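You operate a simulated robot arm through the tools that you are given. There is no shell and no other tool. Be economical: measure what you need, move in short steps, check, and stop when the job is done.

The job below is to be done with a simulated two-armed robot. You get a single attempt, and the scene is never put back.

JOB
Put the small carton from the steel counter by the glass door on the top of the low rack. Put the brown tin on the steel counter by the glass door away on the short shelf by the glass door. Fetch the black bowl from the steel counter by the glass door and set it on the green mat. Take the shaker and leave it on the glass shelf. Fetch the yellow tin from the steel counter by the glass door and set it on top of the white ice block there. Fetch the white cloth from the glass shelf and set it on the steel counter with the bottles. Take the white jug from the lower wooden shelf and put it on the top of the low rack. Fetch the white pot and set it on the left middle shelf of the steel stand. The order is free. Set down upright: brown tin, shaker, yellow tin, white jug.

Only the result counts: the job must be done as asked and must still hold three seconds after the hand-in. Knocking over, shifting, dropping, spilling or breaking anything else fails it. Flat cloth is picked up by pressing the open fingertips on it (5 to 10 N) and closing them slowly along it; thin cloth reads only 2 to 8 mm in the jaws.

ROBOT AND FRAMES
Two 6-joint arms with two-finger parallel grippers on one trunk, on a base that drives. Base frame: it is fixed to the floor where the robot stands at the start and does not move with it; the origin is under the middle of the robot, x ahead of it, y to its left, z up; the surface under the hand at the start is at about z = 0.8. Lengths are in m, angles in rad, forces in N, time in s.
The left shoulder is at the start at [-0.077, 0.177, 0.832], the right one opposite. With the tool pointing down near the work surface each hand reaches from about 0.1 to 0.72 m from the robot's upright axis, wherever it stands, measured 20 degrees to its own side. Places, roughly: black bowl (15x15x7 cm) [0.6, -0.4, 0.8]; brown tin (7x7x8 cm) [0.5, -0.3, 0.8]; glass shelf (18x50 cm) [-1.8, 1.14, 1.2]; green mat (29x23 cm) [-0.98, 3.12, 0.84]; left middle shelf of the steel stand [-5.6, -0.9, 0.6]; shaker (6x6x10 cm) [0.3, -0.3, 0.8]; short shelf by the glass door (54x21 cm) [0.64, 1, 1.2]; small carton [0.5, 0, 0.75]; steel counter with the bottles [-3.1, 0.7, 0.8]; top of the low rack [-0.8, -1, 0.8]; white cloth (11x7x3 cm) [-1.6, 1.2, 1.2]; white ice block (9x9x9 cm) [0.3, 0.2, 0.8]; white jug (18x12x18 cm) [-2.9, -1, 1.5]; white pot (9x9x7 cm) [-2.7, -0.9, 0.9]; yellow tin (7x7x8 cm) [0.4, 0.5, 0.8]. Payload 1.57 kg a hand.
The TCP of each hand is the grasp point between the finger pads, 0.03 m short of the fingertips. In the tool frame z runs along the fingers and y along their closing line. The gripper opens to 0.08 m. The fingers are 0.017 m wide and 0.012 m thick; the gripper's body (0.04 by 0.082 m) begins 0.08 m behind the TCP.
Orientation is that of the tool frame in the base frame, as [roll, pitch, yaw] about the fixed x, y, z axes, in that order (R = Rz(yaw) Ry(pitch) Rx(roll)). With the fingers straight down and closing along the base's y, the tool's x points along the base's -x, its y along +y and its z along -z.

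CONTROLS
- The arms move only by the tool nudge_tool. It takes "left_motion", "right_motion" or both (then of equal length, played together; a hand with none holds still); each is one flat list of numbers, 7 for each row, row after row: the turn, a rotation vector about the base's x, y, z in rad, then the shift along the base's x, y, z in cm, then the opening, from 0 (shut) to 1 (fully open). In form: [ax, ay, az, tx, ty, tz, grip, ax, ay, az, tx, ty, tz, grip, ...]. A call has 1 to 12 rows; each row shifts and turns the commanded pose from where the row before left it. A row lasts 0.2 s, in which the tool goes at most 0.05 m and 0.15 rad; a call with a longer step from one row to the next is refused whole, and so is a gripper value outside its range. A pose out of reach is approached as far as the arm can. The call stops where the force on the tool passes 40 N (or 10 N more than at its start, if that is more) or the arm is blocked; 0.2 s more then pass. Each finger travels about 0.072 m/s and halts on what it meets, pressing with about 42 N; the grip force reading is that of the motor and also rises with nothing between the fingers. The clock runs only during rows and for 0.2 s after the last one: add rows that do not move to give the fingers time. It gives the time, the measured TCP pose, the force on the tool (base axes), the opening and the grip force at its end, in the units of the frame above (readings bear some noise), with the torque about the TCP (base axes, N m) and any sound that the robot's microphone picked up, and new pictures: "views" is both (left out), scene, wrist or none (wrist: the cameras of the hands that moved).
- Cameras (640 x 400 px; columns grow to the right, rows downward): "scene" is now at [0.0307, 0.0032, 1.544]; the picture's right is [0.04, -1.00, 0.00], its down [-0.84, -0.03, -0.55] and it looks along [0.55, 0.02, -0.84] (base axes); focal length 249 px, centre (320, 200). "left" rides on the left gripper at [0.072, 0.007, -0.122] in its tool frame; the picture's right is [-0.09, 1.00, 0.00], its down [-0.84, -0.08, -0.54] and it looks along [-0.54, -0.05, 0.84] (tool axes); focal length 238 px, centre (320, 200). "right" rides on the right gripper at [0.072, -0.007, -0.122] in its tool frame; the picture's right is [0.09, 1.00, 0.00], its down [-0.84, 0.08, -0.54] and it looks along [-0.54, 0.05, 0.84] (tool axes); focal length 238 px, centre (320, 200). There is no depth. A picture from a camera that has moved, and an enlarged one, comes with that camera's place and axes in the base frame and with its lens.
- lift_body(by): slides the trunk up (or, below 0, down) by that many m; the arms and the scene camera ride with it, the base frame stays. It gives what a move gives, with no picture.
- drive_base(legs): drives the robot by 1 to 6 legs, each [ahead, left, turn to the left] in m, m and rad, along the robot's own axes; the way and the turn of a leg run together, so that a leg with both is an arc; at most 1.5 m and 3.142 rad a leg. The arms and the cameras ride along, it lands a little off, and it stops where it bumps. It gives what a move gives, and a new picture of the scene camera.
- turn_head(pan, tilt): turns the head with the scene camera to pan (to the left, within 2.496 rad either way) and tilt (down, from -0.506 to 1.204), counted from straight ahead of the robot. It gives what a move gives, and a new picture of the scene camera.
- close_up(camera, box): a new picture of the part [left, top, right, bottom] of that camera's present view, enlarged. It takes no simulated time.
- sign_off(): hands the job in; it is judged then, once.

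Go step by step. Nothing tells you exact positions but the pictures and the camera data: compare them with the known pose of the tool, close in by small moves and look again before you grip or let go. The budget is 483 turns and 360 pictures, counting those below and the enlarged ones. Unless the task says otherwise, let go and move clear before handing in, and close with one line.

The tools are called after "Emit:" by a JSON object that holds its "api" and its "payload". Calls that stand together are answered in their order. nudge_tool: Moves the arms, as the interface text tells. Its arguments: {"type":"object","properties":{"left_motion":{"type":"array","items":{"type":"number"}},"right_motion":{"type":"array","items":{"type":"number"}},"views":{"type":"string","enum":["both","scene","wrist","none"]}},"required":[]} The other tools are called the same way: lift_body (by) slides the trunk up or down; drive_base (legs) drives the base; turn_head (pan, tilt) turns the head that bears the scene camera; close_up (camera, box) takes an enlarged picture of a part of a camera's view; sign_off () hands the job in.

At the start:

```text
time_s: 0.0
left_tcp_pos: [0.4326, 0.1668, 1.1503]
left_tcp_rot: [-3.142, 0.0, 3.14]
left_contact_force: [0.4, -0.5, 0.4]
left_torque: [0.01, 0.0, 0.03]
left_grip_width: 0.0799
left_gripper_force: 0.2
right_tcp_pos: [0.4848, -0.2219, 1.1129]
right_tcp_rot: [-3.141, 0.0, -3.14]
right_contact_force: [-0.1, -0.6, 0.5]
right_torque: [-0.01, 0.06, 0.0]
right_grip_width: 0.08
right_gripper_force: 0.0
trunk travel left (down, up): [-0.275, 0.053]
robot x, y, heading: [0.0004, -0.0015, 0.002]
head pan, tilt: [0.042, 0.99]
```

scene: 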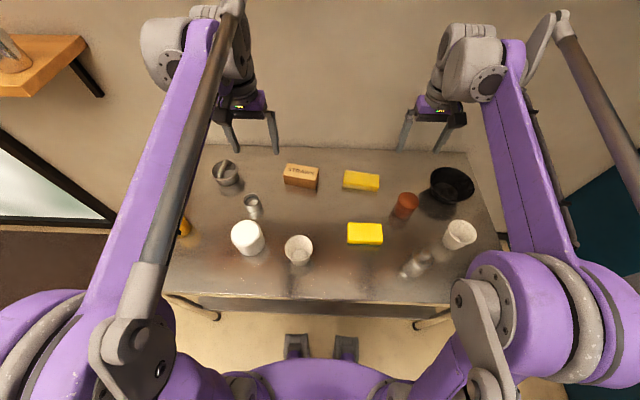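
right: 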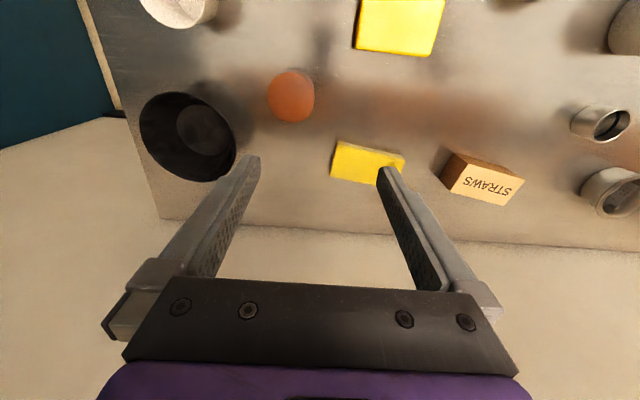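
left: 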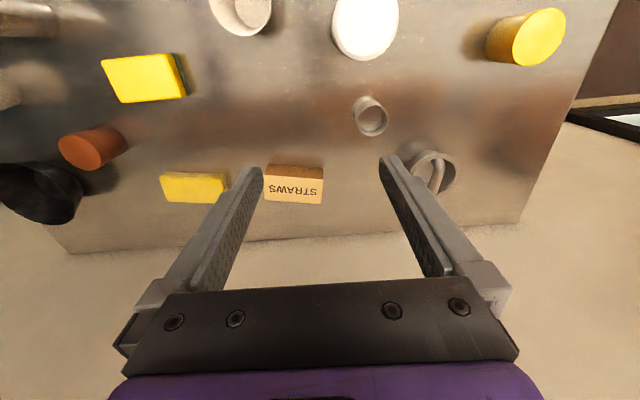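

I see the counter with the straws carton, the brown tin, bowl, shaker, ice block and yellow tin. I start by enlarging the views to identify things exactly.

Emit:
{"api": "close_up", "payload": {"camera": "scene", "box": [160, 140, 340, 300]}}

Emit:
{"api": "close_up", "payload": {"camera": "scene", "box": [320, 140, 500, 300]}}

```text
2.50 times, centred on (250, 220) of scene
camera zoom: at [0.0307, 0.0032, 1.544], right [0.04, -1.0, 0.0], down [-0.84, -0.03, -0.55], along [0.55, 0.02, -0.84], focal length 622 px, centre (495, 150)
```

zoom: 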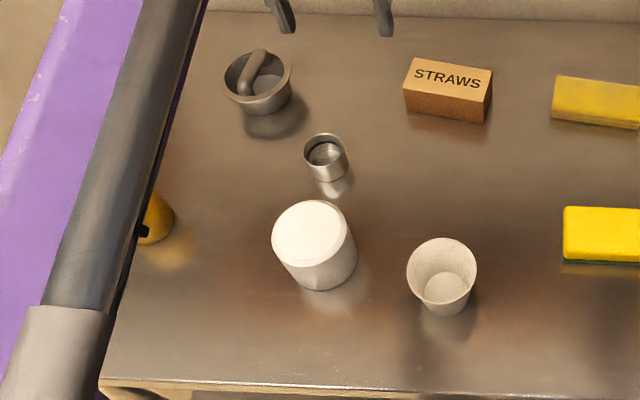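

```text
2.50 times, centred on (410, 220) of scene
camera zoom: at [0.0307, 0.0032, 1.544], right [0.04, -1.0, 0.0], down [-0.84, -0.03, -0.55], along [0.55, 0.02, -0.84], focal length 622 px, centre (95, 150)
```

zoom: 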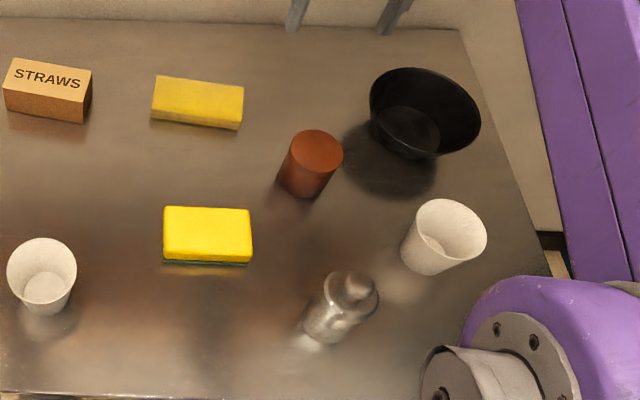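

The straws box is about (0.615, 0.095, top 0.84); the brown tin (0.475, -0.263, top 0.874), counter at about 0.79. I look around with the head before moving.

Emit:
{"api": "turn_head", "payload": {"pan": 1.0, "tilt": 0.35}}

Emit:
{"api": "turn_head", "payload": {"pan": 2.2, "tilt": 0.3}}

Emit:
{"api": "turn_head", "payload": {"pan": -1.0, "tilt": 0.35}}

Emit:
{"api": "turn_head", "payload": {"pan": -2.2, "tilt": 0.3}}

```text
time_s: 1.2
left_tcp_pos: [0.4325, 0.1652, 1.1501]
left_tcp_rot: [3.141, 0.0, 3.141]
left_contact_force: [0.5, -0.3, 0.5]
left_torque: [-0.02, 0.07, 0.0]
left_grip_width: 0.08
left_gripper_force: 0.1
right_tcp_pos: [0.4869, -0.2235, 1.1136]
right_tcp_rot: [3.141, 0.001, 3.141]
right_contact_force: [-0.2, 0.1, 0.6]
right_torque: [0.0, -0.01, 0.02]
right_grip_width: 0.08
right_gripper_force: 0.1
trunk travel left (down, up): [-0.275, 0.053]
robot x, y, heading: [-0.0001, 0.0014, -0.0]
head pan, tilt: [1.0, 0.351]
camera scene: at [0.0108, 0.0786, 1.5981], right [0.84, -0.54, 0.0], down [-0.19, -0.29, -0.94], along [0.51, 0.79, -0.34], focal length 249 px, centre (320, 200)
```

scene: 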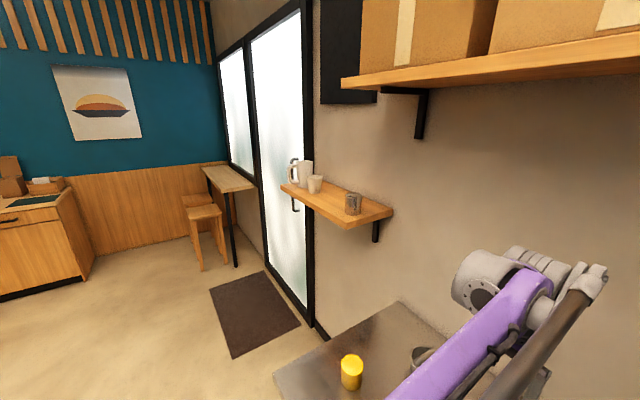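

```text
time_s: 2.6
left_tcp_pos: [0.4332, 0.1664, 1.15]
left_tcp_rot: [-3.142, 0.001, 3.141]
left_contact_force: [0.1, -0.6, 0.3]
left_torque: [-0.03, -0.01, -0.01]
left_grip_width: 0.08
left_gripper_force: 0.2
right_tcp_pos: [0.4876, -0.2239, 1.1123]
right_tcp_rot: [-3.142, 0.0, -3.14]
right_contact_force: [-1.2, -0.2, 0.4]
right_torque: [-0.01, -0.04, 0.01]
right_grip_width: 0.0801
right_gripper_force: 0.0
trunk travel left (down, up): [-0.275, 0.053]
robot x, y, heading: [-0.0003, -0.0018, 0.003]
head pan, tilt: [2.201, 0.3]
camera scene: at [-0.0945, 0.0758, 1.6028], right [0.81, 0.59, 0.0], down [0.17, -0.24, -0.96], along [-0.56, 0.77, -0.3], focal length 249 px, centre (320, 200)
```

scene: 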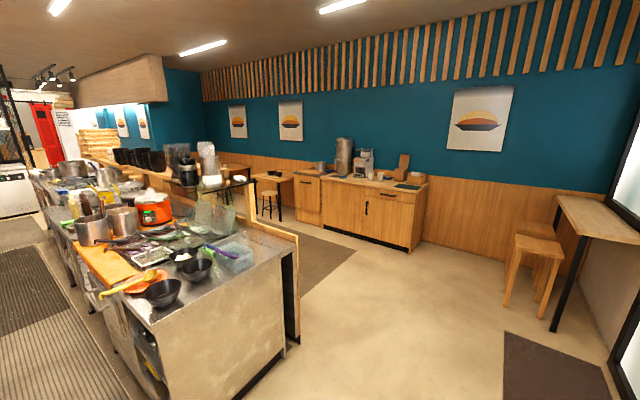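

```text
time_s: 5.4
left_tcp_pos: [0.4335, 0.1664, 1.15]
left_tcp_rot: [-3.141, 0.0, -3.141]
left_contact_force: [0.8, -0.5, -0.2]
left_torque: [-0.01, 0.02, -0.02]
left_grip_width: 0.0801
left_gripper_force: 0.0
right_tcp_pos: [0.4859, -0.2224, 1.1124]
right_tcp_rot: [-3.14, 0.001, -3.141]
right_contact_force: [0.0, 0.7, -0.6]
right_torque: [-0.04, -0.01, 0.01]
right_grip_width: 0.0801
right_gripper_force: 0.0
trunk travel left (down, up): [-0.275, 0.053]
robot x, y, heading: [0.0025, 0.0042, -0.002]
head pan, tilt: [-1.0, 0.351]
camera scene: at [0.0108, -0.078, 1.5981], right [-0.84, -0.54, 0.0], down [-0.19, 0.29, -0.94], along [0.51, -0.79, -0.34], focal length 249 px, centre (320, 200)
```

scene: 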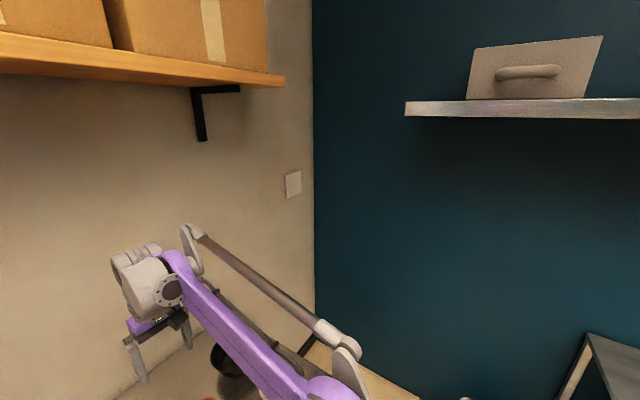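

```text
time_s: 6.8
left_tcp_pos: [0.4327, 0.1648, 1.1501]
left_tcp_rot: [-3.141, -0.001, -3.141]
left_contact_force: [1.0, 0.1, -1.4]
left_torque: [-0.02, 0.05, 0.0]
left_grip_width: 0.0801
left_gripper_force: 0.0
right_tcp_pos: [0.4858, -0.2227, 1.1129]
right_tcp_rot: [-3.14, 0.002, -3.141]
right_contact_force: [1.0, 0.3, -0.3]
right_torque: [0.0, -0.01, 0.02]
right_grip_width: 0.08
right_gripper_force: 0.0
trunk travel left (down, up): [-0.275, 0.053]
robot x, y, heading: [0.0001, -0.0, 0.001]
head pan, tilt: [-2.201, 0.3]
camera scene: at [-0.0945, -0.0752, 1.6028], right [-0.81, 0.59, 0.0], down [0.17, 0.24, -0.96], along [-0.56, -0.77, -0.3], focal length 249 px, centre (320, 200)
```

scene: 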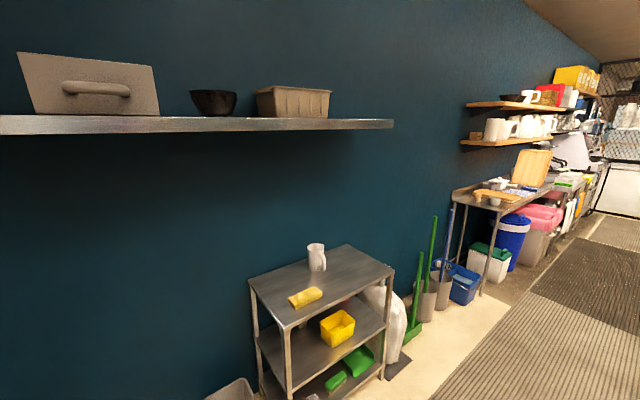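

The layout is clear. I start with the yellow tin: the left hand goes over it at about (0.385, 0.488), the right hand over the brown tin.

Emit:
{"api": "nudge_tool", "payload": {"left_motion": [0, 0, 0, -0.7, 4.6, -1.4, 1, 0, 0, 0, -0.7, 4.6, -1.4, 1, 0, 0, 0, -0.7, 4.6, -1.4, 1, 0, 0, 0, -0.7, 4.6, -1.4, 1, 0, 0, 0, -0.7, 4.6, -1.4, 1, 0, 0, 0, -0.7, 4.6, -1.4, 1, 0, 0, 0, -0.6, 4.6, -1.4, 1], "right_motion": [0, 0, 0, -0.2, -0.6, -1.5, 1, 0, 0, 0, -0.2, -0.6, -1.5, 1, 0, 0, 0, -0.2, -0.6, -1.5, 1, 0, 0, 0, -0.2, -0.6, -1.5, 1, 0, 0, 0, -0.2, -0.6, -1.5, 1, 0, 0, 0, -0.2, -0.6, -1.5, 1, 0, 0, 0, -0.0, -0.6, -1.5, 1], "views": "wrist"}}

Emit:
{"api": "turn_head", "payload": {"pan": 0.0, "tilt": 0.95}}

```text
time_s: 8.4
left_tcp_pos: [0.384, 0.4892, 1.0479]
left_tcp_rot: [-3.139, -0.001, 3.142]
left_contact_force: [0.0, -0.2, -1.1]
left_torque: [-0.01, 0.04, 0.02]
left_grip_width: 0.0799
left_gripper_force: 0.2
right_tcp_pos: [0.4744, -0.2626, 1.0082]
right_tcp_rot: [-3.141, 0.0, 3.142]
right_contact_force: [0.5, -0.1, -0.5]
right_torque: [-0.01, -0.02, 0.02]
right_grip_width: 0.0802
right_gripper_force: 0.0
trunk travel left (down, up): [-0.275, 0.053]
robot x, y, heading: [0.0017, 0.0018, -0.002]
head pan, tilt: [-2.201, 0.3]
camera right: at [0.4011, -0.2684, 1.1298], right [-0.09, 1.0, 0.0], down [0.84, 0.08, 0.54], along [0.54, 0.05, -0.84], focal length 238 px, centre (320, 200)
camera left: at [0.3113, 0.4971, 1.1715], right [0.09, 1.0, 0.0], down [0.84, -0.08, 0.54], along [0.54, -0.05, -0.84], focal length 238 px, centre (320, 200)
```

right: 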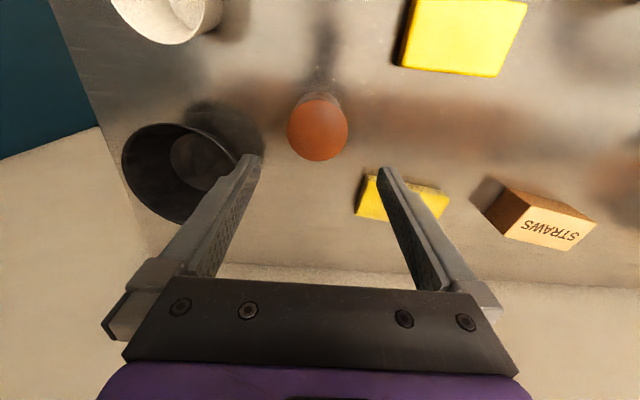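
left: 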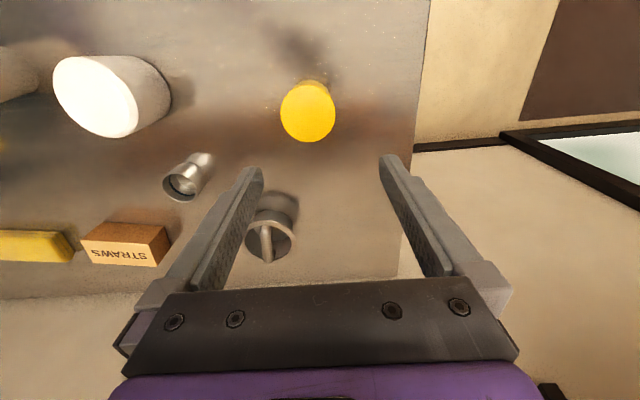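

```text
time_s: 10.4
left_tcp_pos: [0.3825, 0.4876, 1.0505]
left_tcp_rot: [-3.141, 0.0, 3.141]
left_contact_force: [-0.3, 0.3, -0.2]
left_torque: [0.01, -0.02, -0.01]
left_grip_width: 0.08
left_gripper_force: 0.1
right_tcp_pos: [0.4727, -0.2652, 1.0085]
right_tcp_rot: [-3.141, 0.001, -3.141]
right_contact_force: [-0.2, -0.1, 0.6]
right_torque: [-0.03, 0.0, 0.01]
right_grip_width: 0.08
right_gripper_force: 0.1
trunk travel left (down, up): [-0.275, 0.053]
robot x, y, heading: [-0.0001, -0.002, 0.002]
head pan, tilt: [0.0, 0.949]
camera scene: at [0.0332, 0.0003, 1.5469], right [0.0, -1.0, 0.0], down [-0.81, 0.0, -0.58], along [0.58, 0.0, -0.81], focal length 249 px, centre (320, 200)
```

scene: 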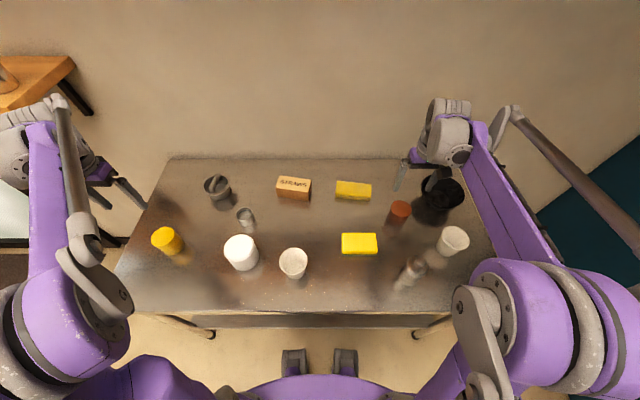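

The brown tin is right under the right hand; the yellow tin looks to be at (0.375, 0.474). I lower both to just above the tops and check.

Emit:
{"api": "nudge_tool", "payload": {"left_motion": [0, 0, 0, -0.3, -0.5, -4, 1, 0, 0, 0, -0.3, -0.5, -4, 1, 0, 0, 0, -0.2, -0.4, -4, 1], "right_motion": [0, 0, 0, 0, 0, -3, 1, 0, 0, 0, 0, 0, -3, 1, 0, 0, 0, 0, 0, -3, 1], "views": "wrist"}}

```text
time_s: 11.2
left_tcp_pos: [0.3771, 0.4728, 0.9309]
left_tcp_rot: [-3.141, -0.002, -3.141]
left_contact_force: [-0.2, 0.4, 0.0]
left_torque: [0.0, 0.03, 0.02]
left_grip_width: 0.08
left_gripper_force: 0.1
right_tcp_pos: [0.4729, -0.2641, 0.9191]
right_tcp_rot: [-3.142, 0.001, -3.141]
right_contact_force: [0.0, 0.2, 0.1]
right_torque: [0.0, -0.02, -0.03]
right_grip_width: 0.0801
right_gripper_force: 0.1
trunk travel left (down, up): [-0.275, 0.053]
robot x, y, heading: [0.0009, 0.0005, -0.001]
head pan, tilt: [0.0, 0.949]
camera right: at [0.4015, -0.27, 1.0404], right [-0.09, 1.0, 0.0], down [0.84, 0.08, 0.54], along [0.54, 0.05, -0.84], focal length 238 px, centre (320, 200)
camera left: at [0.3052, 0.4798, 1.0536], right [0.09, 1.0, 0.0], down [0.84, -0.08, 0.54], along [0.54, -0.05, -0.84], focal length 238 px, centre (320, 200)
```

right: 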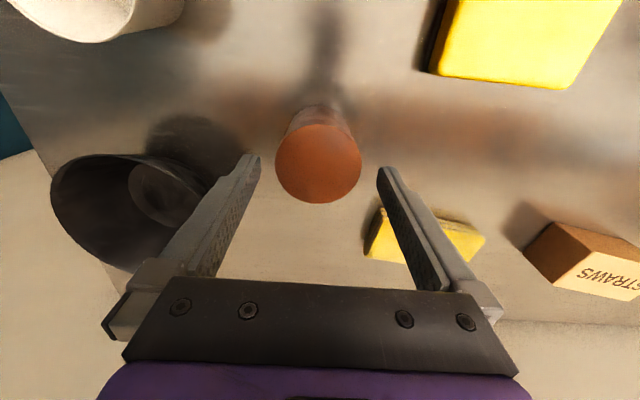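
left: 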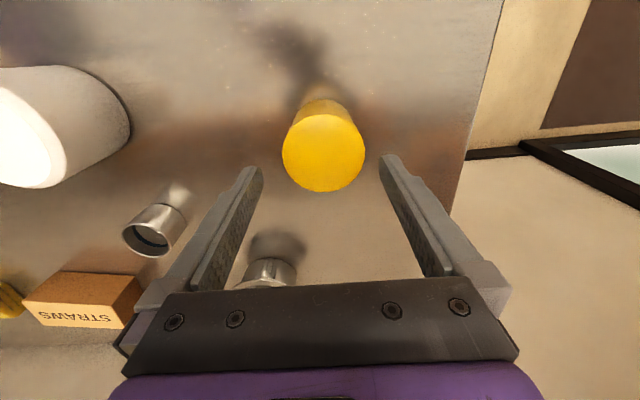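

Both tins sit centred between the fingers. I go down, then close.

Emit:
{"api": "nudge_tool", "payload": {"left_motion": [0, 0, 0, 0, 0.2, -3, 1, 0, 0, 0, 0, 0, -3, 1, 0, 0, 0, 0, 0, -2.4, 1, 0, 0, 0, 0, 0, 0, 1, 0, 0, 0, 0, 0, 0, 0, 0, 0, 0, 0, 0, 0, 0, 0, 0, 0, 0, 0, 0, 0], "right_motion": [0, 0, 0, 0.1, 0, -3, 1, 0, 0, 0, 0, 0, -2.4, 1, 0, 0, 0, 0, 0, -2, 1, 0, 0, 0, 0, 0, 0, 1, 0, 0, 0, 0, 0, 0, 0, 0, 0, 0, 0, 0, 0, 0, 0, 0, 0, 0, 0, 0, 0], "views": "wrist"}}

```text
time_s: 12.8
left_tcp_pos: [0.3739, 0.4771, 0.8501]
left_tcp_rot: [-3.141, 0.0, -3.141]
left_contact_force: [-0.1, 0.3, 0.3]
left_torque: [-0.02, 0.02, -0.03]
left_grip_width: 0.0659
left_gripper_force: 42.1
right_tcp_pos: [0.4748, -0.2647, 0.8461]
right_tcp_rot: [3.141, -0.002, -3.141]
right_contact_force: [0.1, -0.1, 0.3]
right_torque: [0.01, 0.02, 0.0]
right_grip_width: 0.0656
right_gripper_force: 41.7
trunk travel left (down, up): [-0.275, 0.053]
robot x, y, heading: [0.0001, -0.0033, -0.0]
head pan, tilt: [0.0, 0.949]
camera right: at [0.4029, -0.2715, 0.9672], right [-0.09, 1.0, 0.0], down [0.84, 0.08, 0.54], along [0.54, 0.05, -0.84], focal length 238 px, centre (320, 200)
camera left: at [0.3026, 0.4845, 0.9714], right [0.09, 1.0, 0.0], down [0.84, -0.08, 0.54], along [0.54, -0.05, -0.84], focal length 238 px, centre (320, 200)
```

right: 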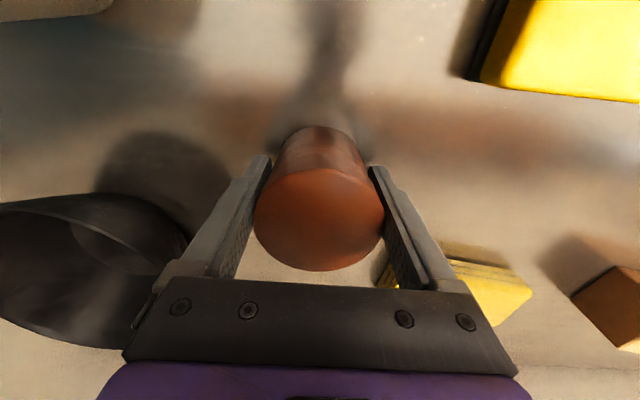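
left: 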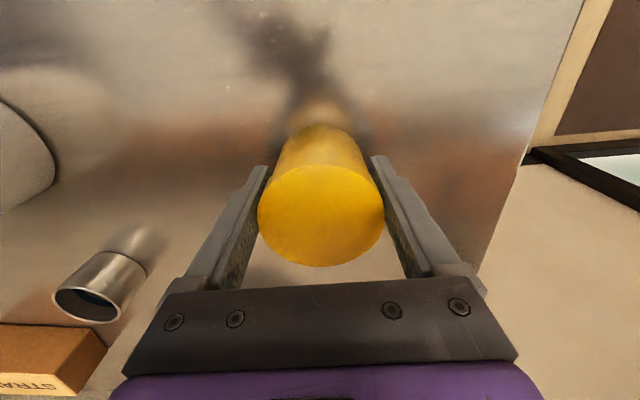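

Both tins are held. I lift both and bring the yellow one over the ice block.

Emit:
{"api": "nudge_tool", "payload": {"left_motion": [0, 0, 0, 0, 0, 4, 0, 0, 0, 0, 0, 0, 4.5, 0, 0, 0, 0, 0, 0, 4.5, 0, 0, 0, 0, 0, 0, 3, 0, 0, 0, 0, -0.6, -4.1, 0, 0, 0, 0, 0, -0.5, -4.1, 0, 0, 0, 0, 0, -0.5, -4.1, 0, 0, 0, 0, 0, -0.5, -4.1, 0, 0, 0, 0, 0, -0.5, -4.1, 0, 0, 0, 0, 0, -0.5, -4.1, 0, 0], "right_motion": [0, 0, 0, 0, 0, 4, 0, 0, 0, 0, 0, 0, 4.5, 0, 0, 0, 0, 0, 0, 4.5, 0, 0, 0, 0, 0, 0, 4.5, 0, 0, 0, 0, 0, 0, 4.5, 0, 0, 0, 0, 0, 0, 4.5, 0, 0, 0, 0, 0, 0, 0, 0, 0, 0, 0, 0, 0, 0, 0, 0, 0, 0, 0, 0, 0, 0, 0, 0, 0, 0, 0, 0, 0]}}

```text
time_s: 15.0
left_tcp_pos: [0.3452, 0.2281, 1.0078]
left_tcp_rot: [-3.141, 0.001, 3.141]
left_contact_force: [0.0, 0.8, -2.1]
left_torque: [0.02, -0.01, -0.03]
left_grip_width: 0.0658
left_gripper_force: 42.0
right_tcp_pos: [0.474, -0.2664, 1.1107]
right_tcp_rot: [3.142, -0.002, -3.141]
right_contact_force: [-1.0, -0.3, -2.2]
right_torque: [0.04, -0.01, 0.03]
right_grip_width: 0.0654
right_gripper_force: 41.8
trunk travel left (down, up): [-0.275, 0.053]
robot x, y, heading: [0.0006, -0.0025, 0.001]
head pan, tilt: [0.0, 0.949]
camera scene: at [0.0328, -0.0005, 1.5469], right [0.0, -1.0, 0.0], down [-0.81, 0.0, -0.58], along [0.58, 0.0, -0.81], focal length 249 px, centre (320, 200)
camera right: at [0.4021, -0.2721, 1.2326], right [-0.09, 1.0, 0.0], down [0.84, 0.08, 0.54], along [0.54, 0.05, -0.84], focal length 238 px, centre (320, 200)
camera left: at [0.2729, 0.236, 1.1294], right [0.09, 1.0, 0.0], down [0.84, -0.08, 0.54], along [0.54, -0.05, -0.84], focal length 238 px, centre (320, 200)
```

scene: 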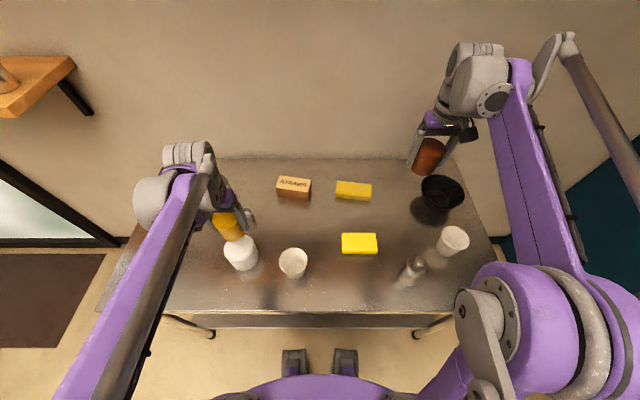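
right: 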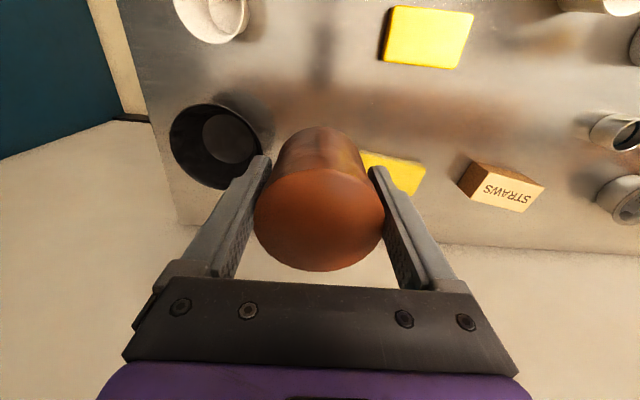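
left: 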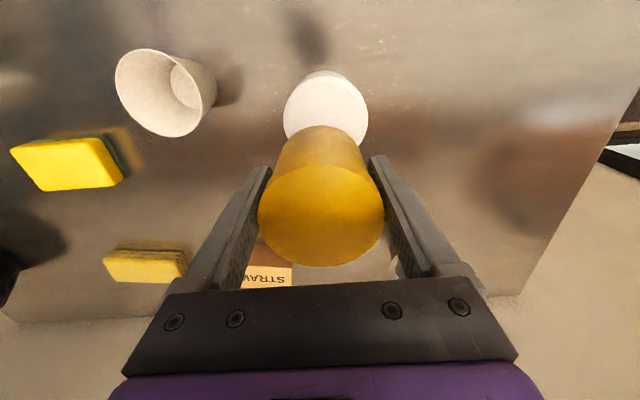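

The tin hangs over the ice block; I enlarge to judge the centring.

Emit:
{"api": "close_up", "payload": {"camera": "left", "box": [250, 50, 410, 150]}}

Emit:
{"api": "close_up", "payload": {"camera": "scene", "box": [180, 190, 340, 290]}}

```text
4.00 times, centred on (330, 100) of left
camera zoom: at [0.2729, 0.236, 1.1294], right [0.09, 1.0, 0.0], down [0.84, -0.08, 0.54], along [0.54, -0.05, -0.84], focal length 953 px, centre (280, 600)
```

zoom: 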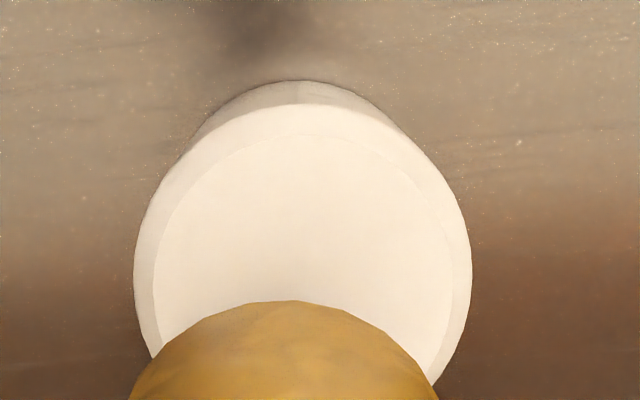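

```text
4.00 times, centred on (260, 240) of scene
camera zoom: at [0.0328, -0.0005, 1.5469], right [0.0, -1.0, 0.0], down [-0.81, 0.0, -0.58], along [0.58, 0.0, -0.81], focal length 995 px, centre (560, 40)
```

zoom: 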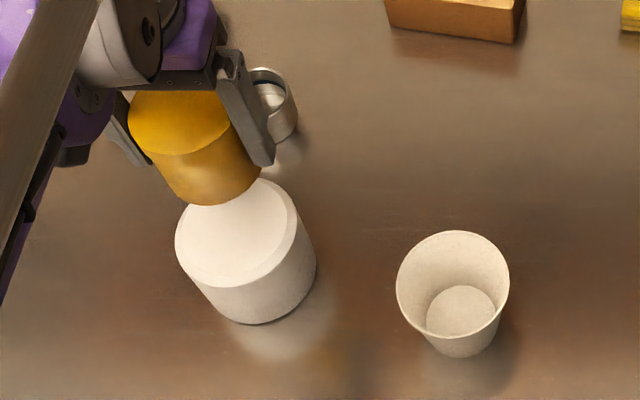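

The ice block's centre is about (0.337, 0.2365), so I shift by -0.8 / +0.8 cm and lower carefully.

Emit:
{"api": "nudge_tool", "payload": {"left_motion": [0, 0, 0, -0.8, 0.8, -1, 0, 0, 0, 0, 0, 0, -3, 0, 0, 0, 0, 0, 0, -1.5, 0, 0, 0, 0, 0, 0, 0, 0], "views": "both"}}

```text
time_s: 16.0
left_tcp_pos: [0.3363, 0.2388, 0.9525]
left_tcp_rot: [-3.141, -0.001, 3.141]
left_contact_force: [-0.7, 0.4, -2.1]
left_torque: [0.0, 0.0, -0.03]
left_grip_width: 0.0657
left_gripper_force: 42.3
right_tcp_pos: [0.4756, -0.2657, 1.1112]
right_tcp_rot: [3.142, -0.001, -3.139]
right_contact_force: [0.0, 0.7, -2.0]
right_torque: [0.01, 0.0, -0.01]
right_grip_width: 0.0654
right_gripper_force: 41.8
trunk travel left (down, up): [-0.275, 0.053]
robot x, y, heading: [-0.0019, -0.0016, -0.002]
head pan, tilt: [0.0, 0.949]
camera scene: at [0.0332, 0.0002, 1.5469], right [0.0, -1.0, 0.0], down [-0.81, 0.0, -0.58], along [0.58, 0.0, -0.81], focal length 249 px, centre (320, 200)
camera left: at [0.2652, 0.2466, 1.0741], right [0.09, 1.0, 0.0], down [0.84, -0.08, 0.54], along [0.54, -0.05, -0.84], focal length 238 px, centre (320, 200)
```

scene: 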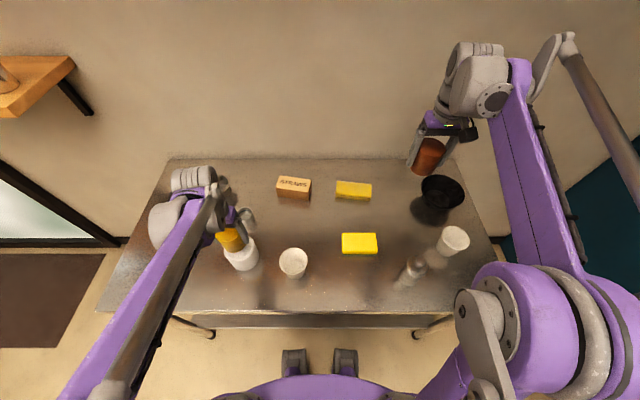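
left: 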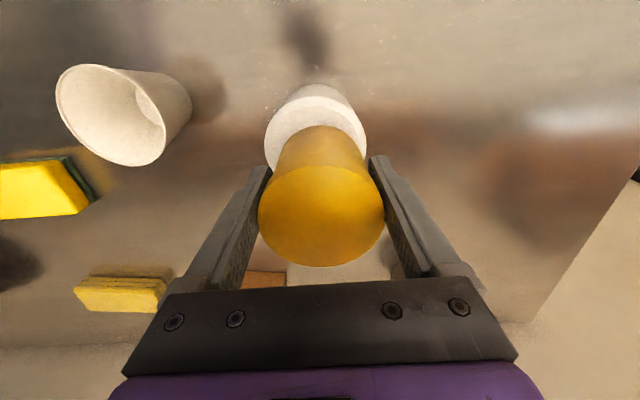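

Nearly centred; I go down in small steps until contact.

Emit:
{"api": "nudge_tool", "payload": {"left_motion": [0, 0, 0, 0, -0.2, -0.5, 0, 0, 0, 0, 0, 0, -0.4, 0, 0, 0, 0, 0, 0, 0, 0], "views": "none"}}

Emit:
{"api": "nudge_tool", "payload": {"left_motion": [0, 0, 0, 0, 0, -0.4, 0, 0, 0, 0, 0, 0, 0, 0], "views": "none"}}

Emit:
{"api": "nudge_tool", "payload": {"left_motion": [0, 0, 0, 0, 0, -0.3, 0, 0, 0, 0, 0, 0, 0, 0], "views": "none"}}

```text
time_s: 16.8
left_tcp_pos: [0.3384, 0.2358, 0.9445]
left_tcp_rot: [-3.141, 0.002, -3.141]
left_contact_force: [0.1, 0.3, -2.8]
left_torque: [0.0, 0.05, 0.02]
left_grip_width: 0.066
left_gripper_force: 42.1
right_tcp_pos: [0.4754, -0.2657, 1.1112]
right_tcp_rot: [3.141, 0.001, 3.14]
right_contact_force: [-0.8, -0.6, -1.9]
right_torque: [0.0, 0.02, -0.02]
right_grip_width: 0.0656
right_gripper_force: 41.4
trunk travel left (down, up): [-0.275, 0.053]
robot x, y, heading: [-0.0008, 0.0001, -0.002]
head pan, tilt: [0.0, 0.949]
```

```text
time_s: 17.4
left_tcp_pos: [0.3377, 0.2371, 0.9401]
left_tcp_rot: [-3.141, 0.0, 3.141]
left_contact_force: [-0.6, 0.1, -1.4]
left_torque: [0.03, 0.03, 0.0]
left_grip_width: 0.0655
left_gripper_force: 41.9
right_tcp_pos: [0.4743, -0.2663, 1.111]
right_tcp_rot: [3.141, 0.001, -3.14]
right_contact_force: [-0.2, 0.3, -2.9]
right_torque: [0.04, 0.03, 0.03]
right_grip_width: 0.0653
right_gripper_force: 42.3
trunk travel left (down, up): [-0.275, 0.053]
robot x, y, heading: [-0.0013, -0.0009, 0.001]
head pan, tilt: [0.0, 0.949]
```

```text
time_s: 18.0
left_tcp_pos: [0.3376, 0.2349, 0.9377]
left_tcp_rot: [-3.141, 0.001, 3.14]
left_contact_force: [0.1, 0.2, -1.2]
left_torque: [0.0, 0.05, -0.04]
left_grip_width: 0.0656
left_gripper_force: 41.9
right_tcp_pos: [0.4743, -0.265, 1.1118]
right_tcp_rot: [-3.141, -0.001, -3.141]
right_contact_force: [0.3, 1.0, -1.9]
right_torque: [-0.01, -0.01, 0.03]
right_grip_width: 0.0655
right_gripper_force: 42.4
trunk travel left (down, up): [-0.275, 0.053]
robot x, y, heading: [0.0006, 0.002, 0.001]
head pan, tilt: [0.0, 0.949]
```

Emit:
{"api": "nudge_tool", "payload": {"left_motion": [0, 0, 0, 0, 0, -0.3, 0, 0, 0, 0, 0, 0, 0, 0], "views": "none"}}

Emit:
{"api": "nudge_tool", "payload": {"left_motion": [0, 0, 0, 0, 0, -0.3, 0, 0, 0, 0, 0, 0, 0, 0], "views": "none"}}

Emit:
{"api": "close_up", "payload": {"camera": "scene", "box": [180, 190, 340, 290]}}

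```text
time_s: 18.6
left_tcp_pos: [0.3383, 0.2357, 0.934]
left_tcp_rot: [-3.141, 0.0, 3.141]
left_contact_force: [0.5, 0.7, 4.6]
left_torque: [-0.01, -0.06, -0.02]
left_grip_width: 0.0658
left_gripper_force: 42.6
right_tcp_pos: [0.4743, -0.2661, 1.1122]
right_tcp_rot: [3.141, 0.0, 3.141]
right_contact_force: [-0.6, 0.6, -2.4]
right_torque: [0.04, 0.02, -0.04]
right_grip_width: 0.0655
right_gripper_force: 41.5
trunk travel left (down, up): [-0.275, 0.053]
robot x, y, heading: [-0.0009, -0.0018, -0.003]
head pan, tilt: [0.0, 0.949]
```

```text
time_s: 19.2
left_tcp_pos: [0.3378, 0.2352, 0.9333]
left_tcp_rot: [3.141, 0.002, 3.141]
left_contact_force: [2.8, 5.8, 33.2]
left_torque: [-0.04, -0.17, -0.1]
left_grip_width: 0.0658
left_gripper_force: 42.8
right_tcp_pos: [0.4734, -0.2663, 1.1119]
right_tcp_rot: [3.141, 0.002, 3.142]
right_contact_force: [0.8, 0.3, -1.9]
right_torque: [-0.01, 0.03, 0.02]
right_grip_width: 0.0653
right_gripper_force: 42.2
trunk travel left (down, up): [-0.275, 0.053]
robot x, y, heading: [0.001, -0.0025, -0.004]
head pan, tilt: [0.0, 0.949]
```

```text
4.00 times, centred on (260, 240) of scene
camera zoom: at [0.0318, -0.0002, 1.5471], right [0.0, -1.0, 0.0], down [-0.81, 0.0, -0.58], along [0.58, 0.0, -0.81], focal length 995 px, centre (560, 40)
```

zoom: 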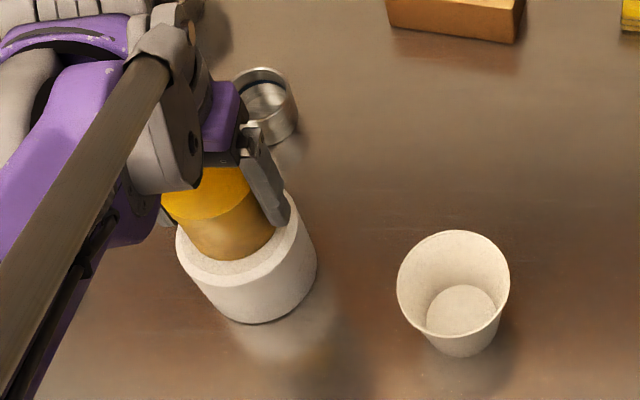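

Contact made with the tin centred. I relieve the pressure, open, and rise.

Emit:
{"api": "nudge_tool", "payload": {"left_motion": [0, 0, 0, 0, 0, 0.25, 0, 0, 0, 0, 0, 0, 0, 0.9, 0, 0, 0, 0, 0, 0, 1, 0, 0, 0, 0, 0, 0, 1, 0, 0, 0, 0, 0, 2.5, 1, 0, 0, 0, 0, 0, 4, 1, 0, 0, 0, 0, 0, 4, 1, 0, 0, 0, 0, 0, 4, 1], "views": "both"}}

```text
time_s: 21.0
left_tcp_pos: [0.3373, 0.2366, 1.0788]
left_tcp_rot: [-3.142, 0.001, 3.14]
left_contact_force: [0.4, 0.0, 0.9]
left_torque: [0.04, 0.0, 0.03]
left_grip_width: 0.0799
left_gripper_force: 0.0
right_tcp_pos: [0.4757, -0.2662, 1.1118]
right_tcp_rot: [-3.14, 0.001, 3.141]
right_contact_force: [0.1, 0.2, -1.6]
right_torque: [-0.01, 0.03, -0.04]
right_grip_width: 0.0652
right_gripper_force: 41.9
trunk travel left (down, up): [-0.275, 0.053]
robot x, y, heading: [0.0009, -0.0019, -0.001]
head pan, tilt: [0.0, 0.949]
camera scene: at [0.0331, 0.0, 1.5469], right [0.0, -1.0, 0.0], down [-0.81, 0.0, -0.58], along [0.58, 0.0, -0.81], focal length 249 px, centre (320, 200)
camera left: at [0.2658, 0.2437, 1.2007], right [0.09, 1.0, 0.0], down [0.84, -0.08, 0.54], along [0.54, -0.05, -0.84], focal length 238 px, centre (320, 200)
```

scene: 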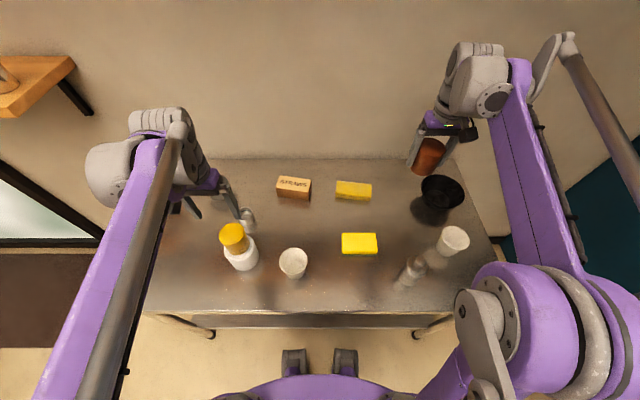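
left: 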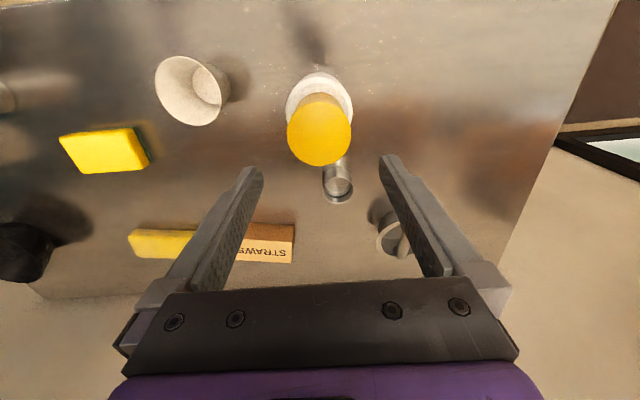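

The yellow tin stands on the ice block. Next the left hand turns by 90° and goes over the straws carton.

Emit:
{"api": "nudge_tool", "payload": {"left_motion": [0, 0, -0.1428, 2.53, -1.29, -0.3, 1, 0, 0, -0.1428, 2.53, -1.29, -0.3, 1, 0, 0, -0.1428, 2.53, -1.29, -0.3, 1, 0, 0, -0.1428, 2.53, -1.29, -0.3, 1, 0, 0, -0.1428, 2.53, -1.29, -0.3, 1, 0, 0, -0.1428, 2.53, -1.29, -0.3, 1, 0, 0, -0.1428, 2.53, -1.29, -0.3, 1, 0, 0, -0.1428, 2.53, -1.29, -0.3, 1, 0, 0, -0.1428, 2.53, -1.29, -0.3, 1, 0, 0, -0.1428, 2.53, -1.29, -0.3, 1, 0, 0, -0.1428, 2.53, -1.29, -0.3, 1, 0, 0, 0, 0, 0, 0, 1], "views": "both"}}

```text
time_s: 23.6
left_tcp_pos: [0.6169, 0.0933, 1.0466]
left_tcp_rot: [3.142, -0.002, 1.57]
left_contact_force: [0.7, -0.6, 0.1]
left_torque: [-0.02, -0.03, 0.0]
left_grip_width: 0.08
left_gripper_force: 0.0
right_tcp_pos: [0.4732, -0.266, 1.1103]
right_tcp_rot: [-3.141, -0.001, -3.139]
right_contact_force: [-0.8, -0.4, -1.9]
right_torque: [0.0, -0.01, 0.01]
right_grip_width: 0.0654
right_gripper_force: 42.4
trunk travel left (down, up): [-0.275, 0.053]
robot x, y, heading: [-0.0007, 0.0002, 0.0]
head pan, tilt: [0.0, 0.949]
camera scene: at [0.0324, 0.0004, 1.5469], right [0.0, -1.0, 0.0], down [-0.81, 0.0, -0.58], along [0.58, 0.0, -0.81], focal length 249 px, centre (320, 200)
camera left: at [0.6238, 0.1663, 1.1682], right [1.0, -0.09, 0.0], down [-0.08, -0.84, 0.54], along [-0.05, -0.54, -0.84], focal length 238 px, centre (320, 200)
```

scene: 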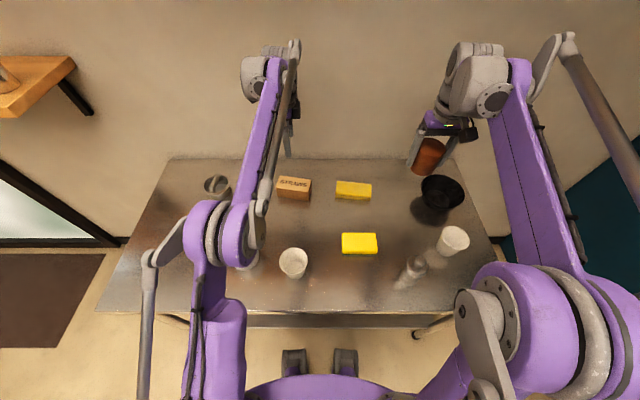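
left: 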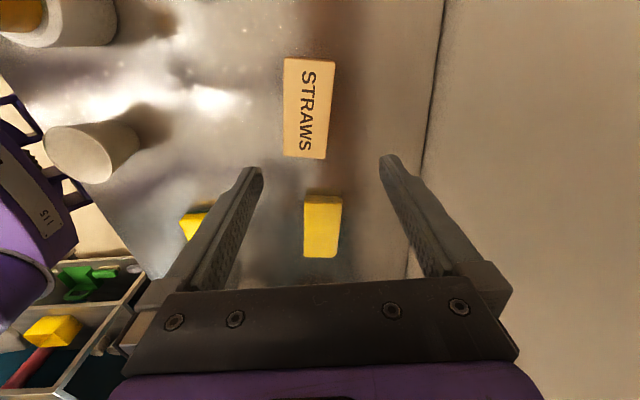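

The carton's centre is near (0.600, 0.094), turned by -0.19 rad, 6 cm across. I align and come down above it.

Emit:
{"api": "nudge_tool", "payload": {"left_motion": [0, 0, -0.095, -0.8, 0, -4, 1, 0, 0, -0.095, -0.8, 0.1, -4, 1, 0, 0, 0, 0, 0, -3.2, 1, 0, 0, 0, 0, 0, 0, 1], "views": "both"}}

```text
time_s: 24.6
left_tcp_pos: [0.5993, 0.096, 0.9308]
left_tcp_rot: [3.141, -0.001, 1.382]
left_contact_force: [0.0, -0.1, 0.2]
left_torque: [0.01, 0.0, -0.01]
left_grip_width: 0.0801
left_gripper_force: 0.1
right_tcp_pos: [0.4744, -0.2661, 1.1109]
right_tcp_rot: [3.141, 0.001, 3.141]
right_contact_force: [-0.3, 0.3, -2.0]
right_torque: [-0.02, 0.0, 0.04]
right_grip_width: 0.0656
right_gripper_force: 41.8
trunk travel left (down, up): [-0.275, 0.053]
robot x, y, heading: [-0.0028, -0.0016, 0.003]
head pan, tilt: [0.0, 0.949]
camera scene: at [0.0329, 0.0002, 1.5469], right [0.0, -1.0, 0.0], down [-0.81, 0.0, -0.58], along [0.58, 0.0, -0.81], focal length 249 px, centre (320, 200)
camera left: at [0.6198, 0.1656, 1.0529], right [0.96, -0.28, 0.0], down [-0.23, -0.81, 0.54], along [-0.15, -0.52, -0.84], focal length 238 px, centre (320, 200)
```

scene: 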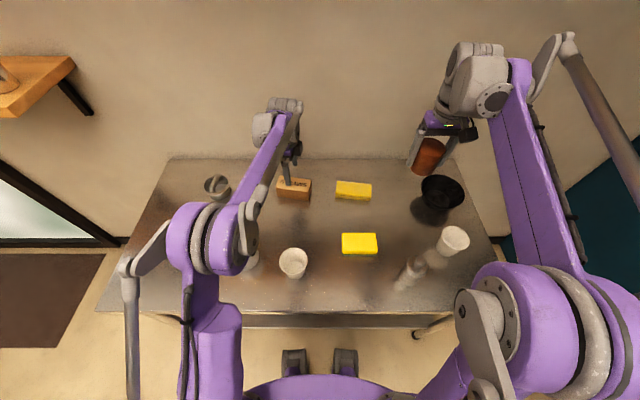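
left: 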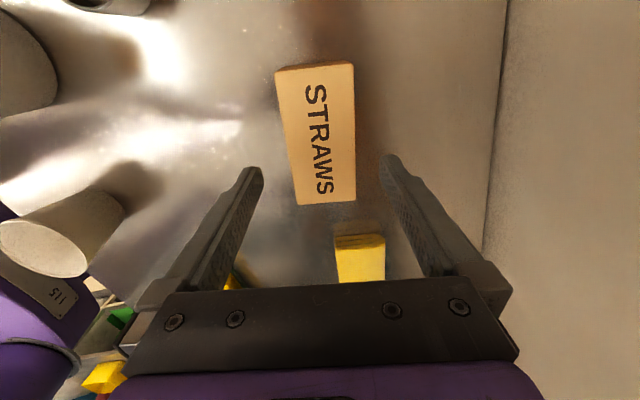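

Aligned. I lower to the carton and close on it.

Emit:
{"api": "nudge_tool", "payload": {"left_motion": [0, 0, 0, 0, -0.3, -4, 1, 0, 0, 0, 0, 0, -3.5, 1, 0, 0, 0, 0, 0, -2.1, 1, 0, 0, 0, 0, 0, 0, 1, 0, 0, 0, 0, 0, 0, 0, 0, 0, 0, 0, 0, 0, 0, 0, 0, 0, 0, 0, 0, 0], "views": "wrist"}}

```text
time_s: 26.2
left_tcp_pos: [0.6008, 0.0938, 0.8373]
left_tcp_rot: [-3.141, 0.0, 1.381]
left_contact_force: [-0.1, 0.6, 0.0]
left_torque: [-0.01, -0.01, 0.0]
left_grip_width: 0.0597
left_gripper_force: 41.5
right_tcp_pos: [0.4761, -0.2648, 1.1099]
right_tcp_rot: [-3.141, 0.0, 3.14]
right_contact_force: [0.4, -0.5, -1.7]
right_torque: [0.0, 0.02, -0.01]
right_grip_width: 0.0656
right_gripper_force: 41.7
trunk travel left (down, up): [-0.275, 0.053]
robot x, y, heading: [-0.0014, -0.0033, 0.005]
head pan, tilt: [0.0, 0.949]
camera left: at [0.6211, 0.1627, 0.9597], right [0.96, -0.28, 0.0], down [-0.23, -0.81, 0.54], along [-0.15, -0.52, -0.84], focal length 238 px, centre (320, 200)
```

left: 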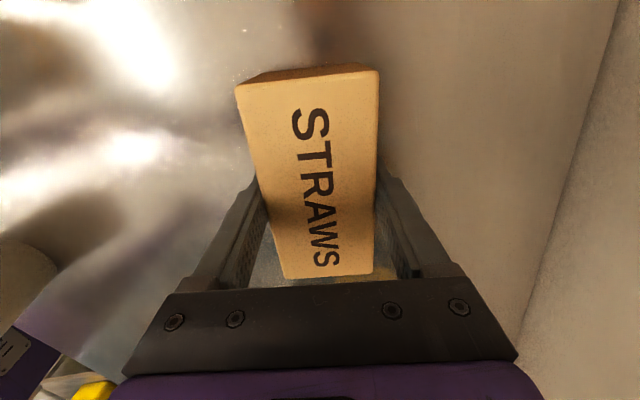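

The carton is held (6 cm). I lift it and draw the hand back, ready to drive.

Emit:
{"api": "nudge_tool", "payload": {"left_motion": [0, 0, 0, 0, 0, 3, 0, 0, 0, 0, 0, 0, 4, 0, 0, 0, 0, 0, 0, 4.5, 0, 0, 0, 0, 0, 0, 4.5, 0, 0, 0, 0, -1, 0, 4.5, 0, 0, 0, 0, -3, 1.5, 3, 0, 0, 0, 0, -4, 2, 0, 0, 0, 0, 0, -4, 2, 0, 0, 0, 0, 0, -4, 2, 0, 0, 0, 0, 0, -4, 2, 0, 0, 0, 0, 0, 0, 0, 0, 0], "views": "scene"}}

```text
time_s: 28.6
left_tcp_pos: [0.4013, 0.1883, 1.0757]
left_tcp_rot: [3.141, -0.001, 1.38]
left_contact_force: [1.0, 0.4, -0.6]
left_torque: [0.0, 0.0, -0.03]
left_grip_width: 0.0593
left_gripper_force: 42.5
right_tcp_pos: [0.4751, -0.2668, 1.1102]
right_tcp_rot: [3.141, -0.001, 3.141]
right_contact_force: [0.4, -0.7, -1.3]
right_torque: [0.0, 0.0, -0.03]
right_grip_width: 0.0655
right_gripper_force: 41.7
trunk travel left (down, up): [-0.275, 0.053]
robot x, y, heading: [-0.0002, 0.0005, 0.001]
head pan, tilt: [0.0, 0.949]
camera scene: at [0.0343, 0.0, 1.5469], right [0.0, -1.0, 0.0], down [-0.81, 0.0, -0.58], along [0.58, 0.0, -0.81], focal length 249 px, centre (320, 200)
```

scene: 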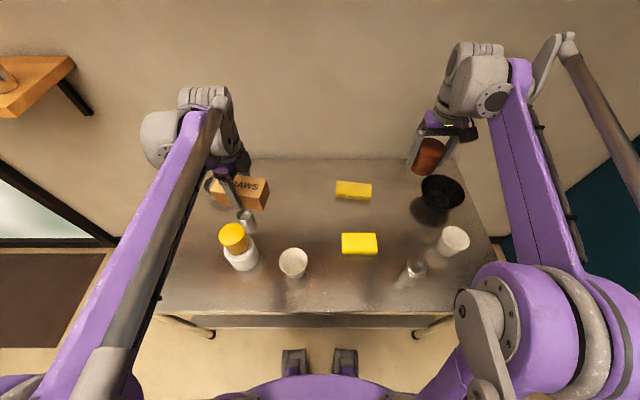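

I raise the trunk, back off from the counter and drive left to the short shelf.

Emit:
{"api": "lift_body", "payload": {"by": 0.05}}

Emit:
{"api": "drive_base", "payload": {"legs": [[-0.4, 0, 0], [0, 1.0, 0]]}}

Emit:
{"api": "turn_head", "payload": {"pan": 0.0, "tilt": 0.5}}

```text
time_s: 29.6
left_tcp_pos: [0.3996, 0.1867, 1.1224]
left_tcp_rot: [3.14, -0.001, 1.38]
left_contact_force: [-0.2, 0.2, -2.7]
left_torque: [-0.02, -0.02, 0.02]
left_grip_width: 0.0595
left_gripper_force: 42.5
right_tcp_pos: [0.4758, -0.2649, 1.1581]
right_tcp_rot: [-3.141, 0.001, 3.142]
right_contact_force: [-0.4, 0.6, -2.2]
right_torque: [-0.01, 0.04, 0.0]
right_grip_width: 0.0654
right_gripper_force: 41.5
trunk travel left (down, up): [-0.325, 0.003]
robot x, y, heading: [0.0013, -0.0004, -0.004]
head pan, tilt: [0.0, 0.949]
```

```text
time_s: 40.4
left_tcp_pos: [0.021, 1.1468, 1.1222]
left_tcp_rot: [3.14, 0.001, 1.368]
left_contact_force: [0.0, 0.8, -1.5]
left_torque: [0.0, 0.02, 0.0]
left_grip_width: 0.0591
left_gripper_force: 41.7
right_tcp_pos: [0.0896, 0.6952, 1.1586]
right_tcp_rot: [-3.141, 0.001, 3.127]
right_contact_force: [-0.8, 0.1, -0.6]
right_torque: [-0.03, 0.03, 0.0]
right_grip_width: 0.0656
right_gripper_force: 42.0
trunk travel left (down, up): [-0.325, 0.003]
robot x, y, heading: [-0.3789, 0.9691, -0.011]
head pan, tilt: [0.0, 0.949]
camera scene: at [-0.3509, 0.966, 1.5999], right [-0.01, -1.0, 0.0], down [-0.81, 0.01, -0.58], along [0.58, -0.01, -0.81], focal length 249 px, centre (320, 200)
```

scene: 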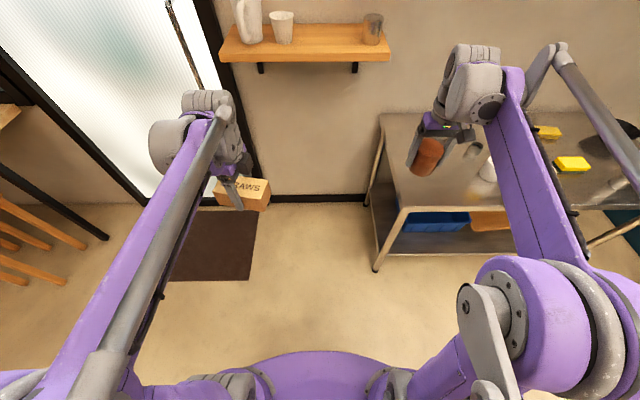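

```text
time_s: 41.3
left_tcp_pos: [0.0206, 1.147, 1.122]
left_tcp_rot: [3.141, 0.002, 1.367]
left_contact_force: [0.2, -0.3, -1.0]
left_torque: [0.02, 0.02, -0.02]
left_grip_width: 0.0592
left_gripper_force: 42.4
right_tcp_pos: [0.0892, 0.6949, 1.1584]
right_tcp_rot: [-3.141, -0.001, 3.128]
right_contact_force: [0.2, -0.4, -1.2]
right_torque: [-0.01, -0.03, -0.01]
right_grip_width: 0.0655
right_gripper_force: 42.1
trunk travel left (down, up): [-0.325, 0.003]
robot x, y, heading: [-0.3848, 0.9666, -0.014]
head pan, tilt: [0.0, 0.499]
camera scene: at [-0.3326, 0.9657, 1.6373], right [-0.01, -1.0, 0.0], down [-0.48, 0.01, -0.88], along [0.88, -0.01, -0.48], focal length 249 px, centre (320, 200)
```

scene: 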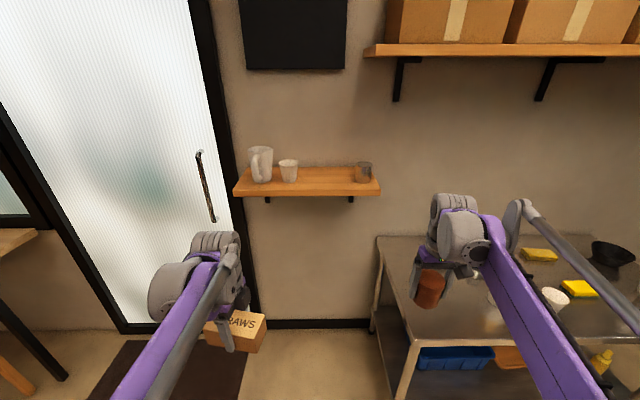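

The shelf top is at about z 1.23–1.25, front edge x 0.51, with a free gap between the cup and the metal cup near y 0.95. I raise the right hand first.

Emit:
{"api": "nudge_tool", "payload": {"right_motion": [0, 0, 0, 0, 0, 4, 0, 0, 0, 0, -1, 0, 4, 0, 0, 0, 0, -1, 0, 4, 0, 0, 0, 0, -1, 0, 4, 0, 0, 0, 0, 0, 0, 4, 0, 0, 0, 0, 0, 0, 0, 0], "views": "scene"}}

```text
time_s: 42.7
left_tcp_pos: [0.0194, 1.1484, 1.1215]
left_tcp_rot: [3.141, -0.001, 1.369]
left_contact_force: [-1.4, 0.2, -0.9]
left_torque: [0.03, 0.02, 0.01]
left_grip_width: 0.0594
left_gripper_force: 42.2
right_tcp_pos: [0.0581, 0.6932, 1.3626]
right_tcp_rot: [-3.141, 0.001, 3.128]
right_contact_force: [-1.0, 0.6, -2.3]
right_torque: [0.0, 0.01, -0.02]
right_grip_width: 0.0655
right_gripper_force: 41.9
trunk travel left (down, up): [-0.325, 0.003]
robot x, y, heading: [-0.3804, 0.9653, -0.009]
head pan, tilt: [0.0, 0.499]
camera scene: at [-0.3336, 0.966, 1.6374], right [-0.01, -1.0, 0.0], down [-0.48, 0.01, -0.88], along [0.88, -0.01, -0.48], focal length 249 px, centre (320, 200)
```

scene: 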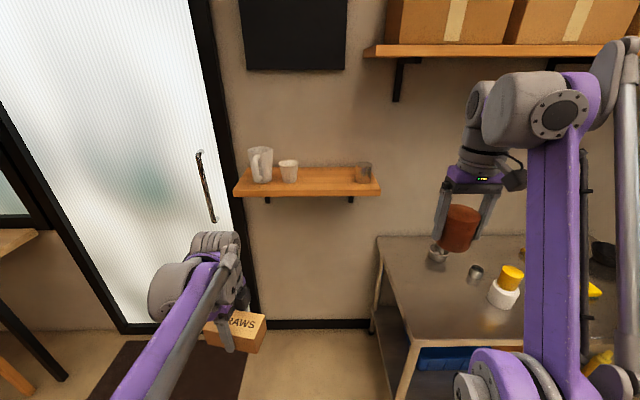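

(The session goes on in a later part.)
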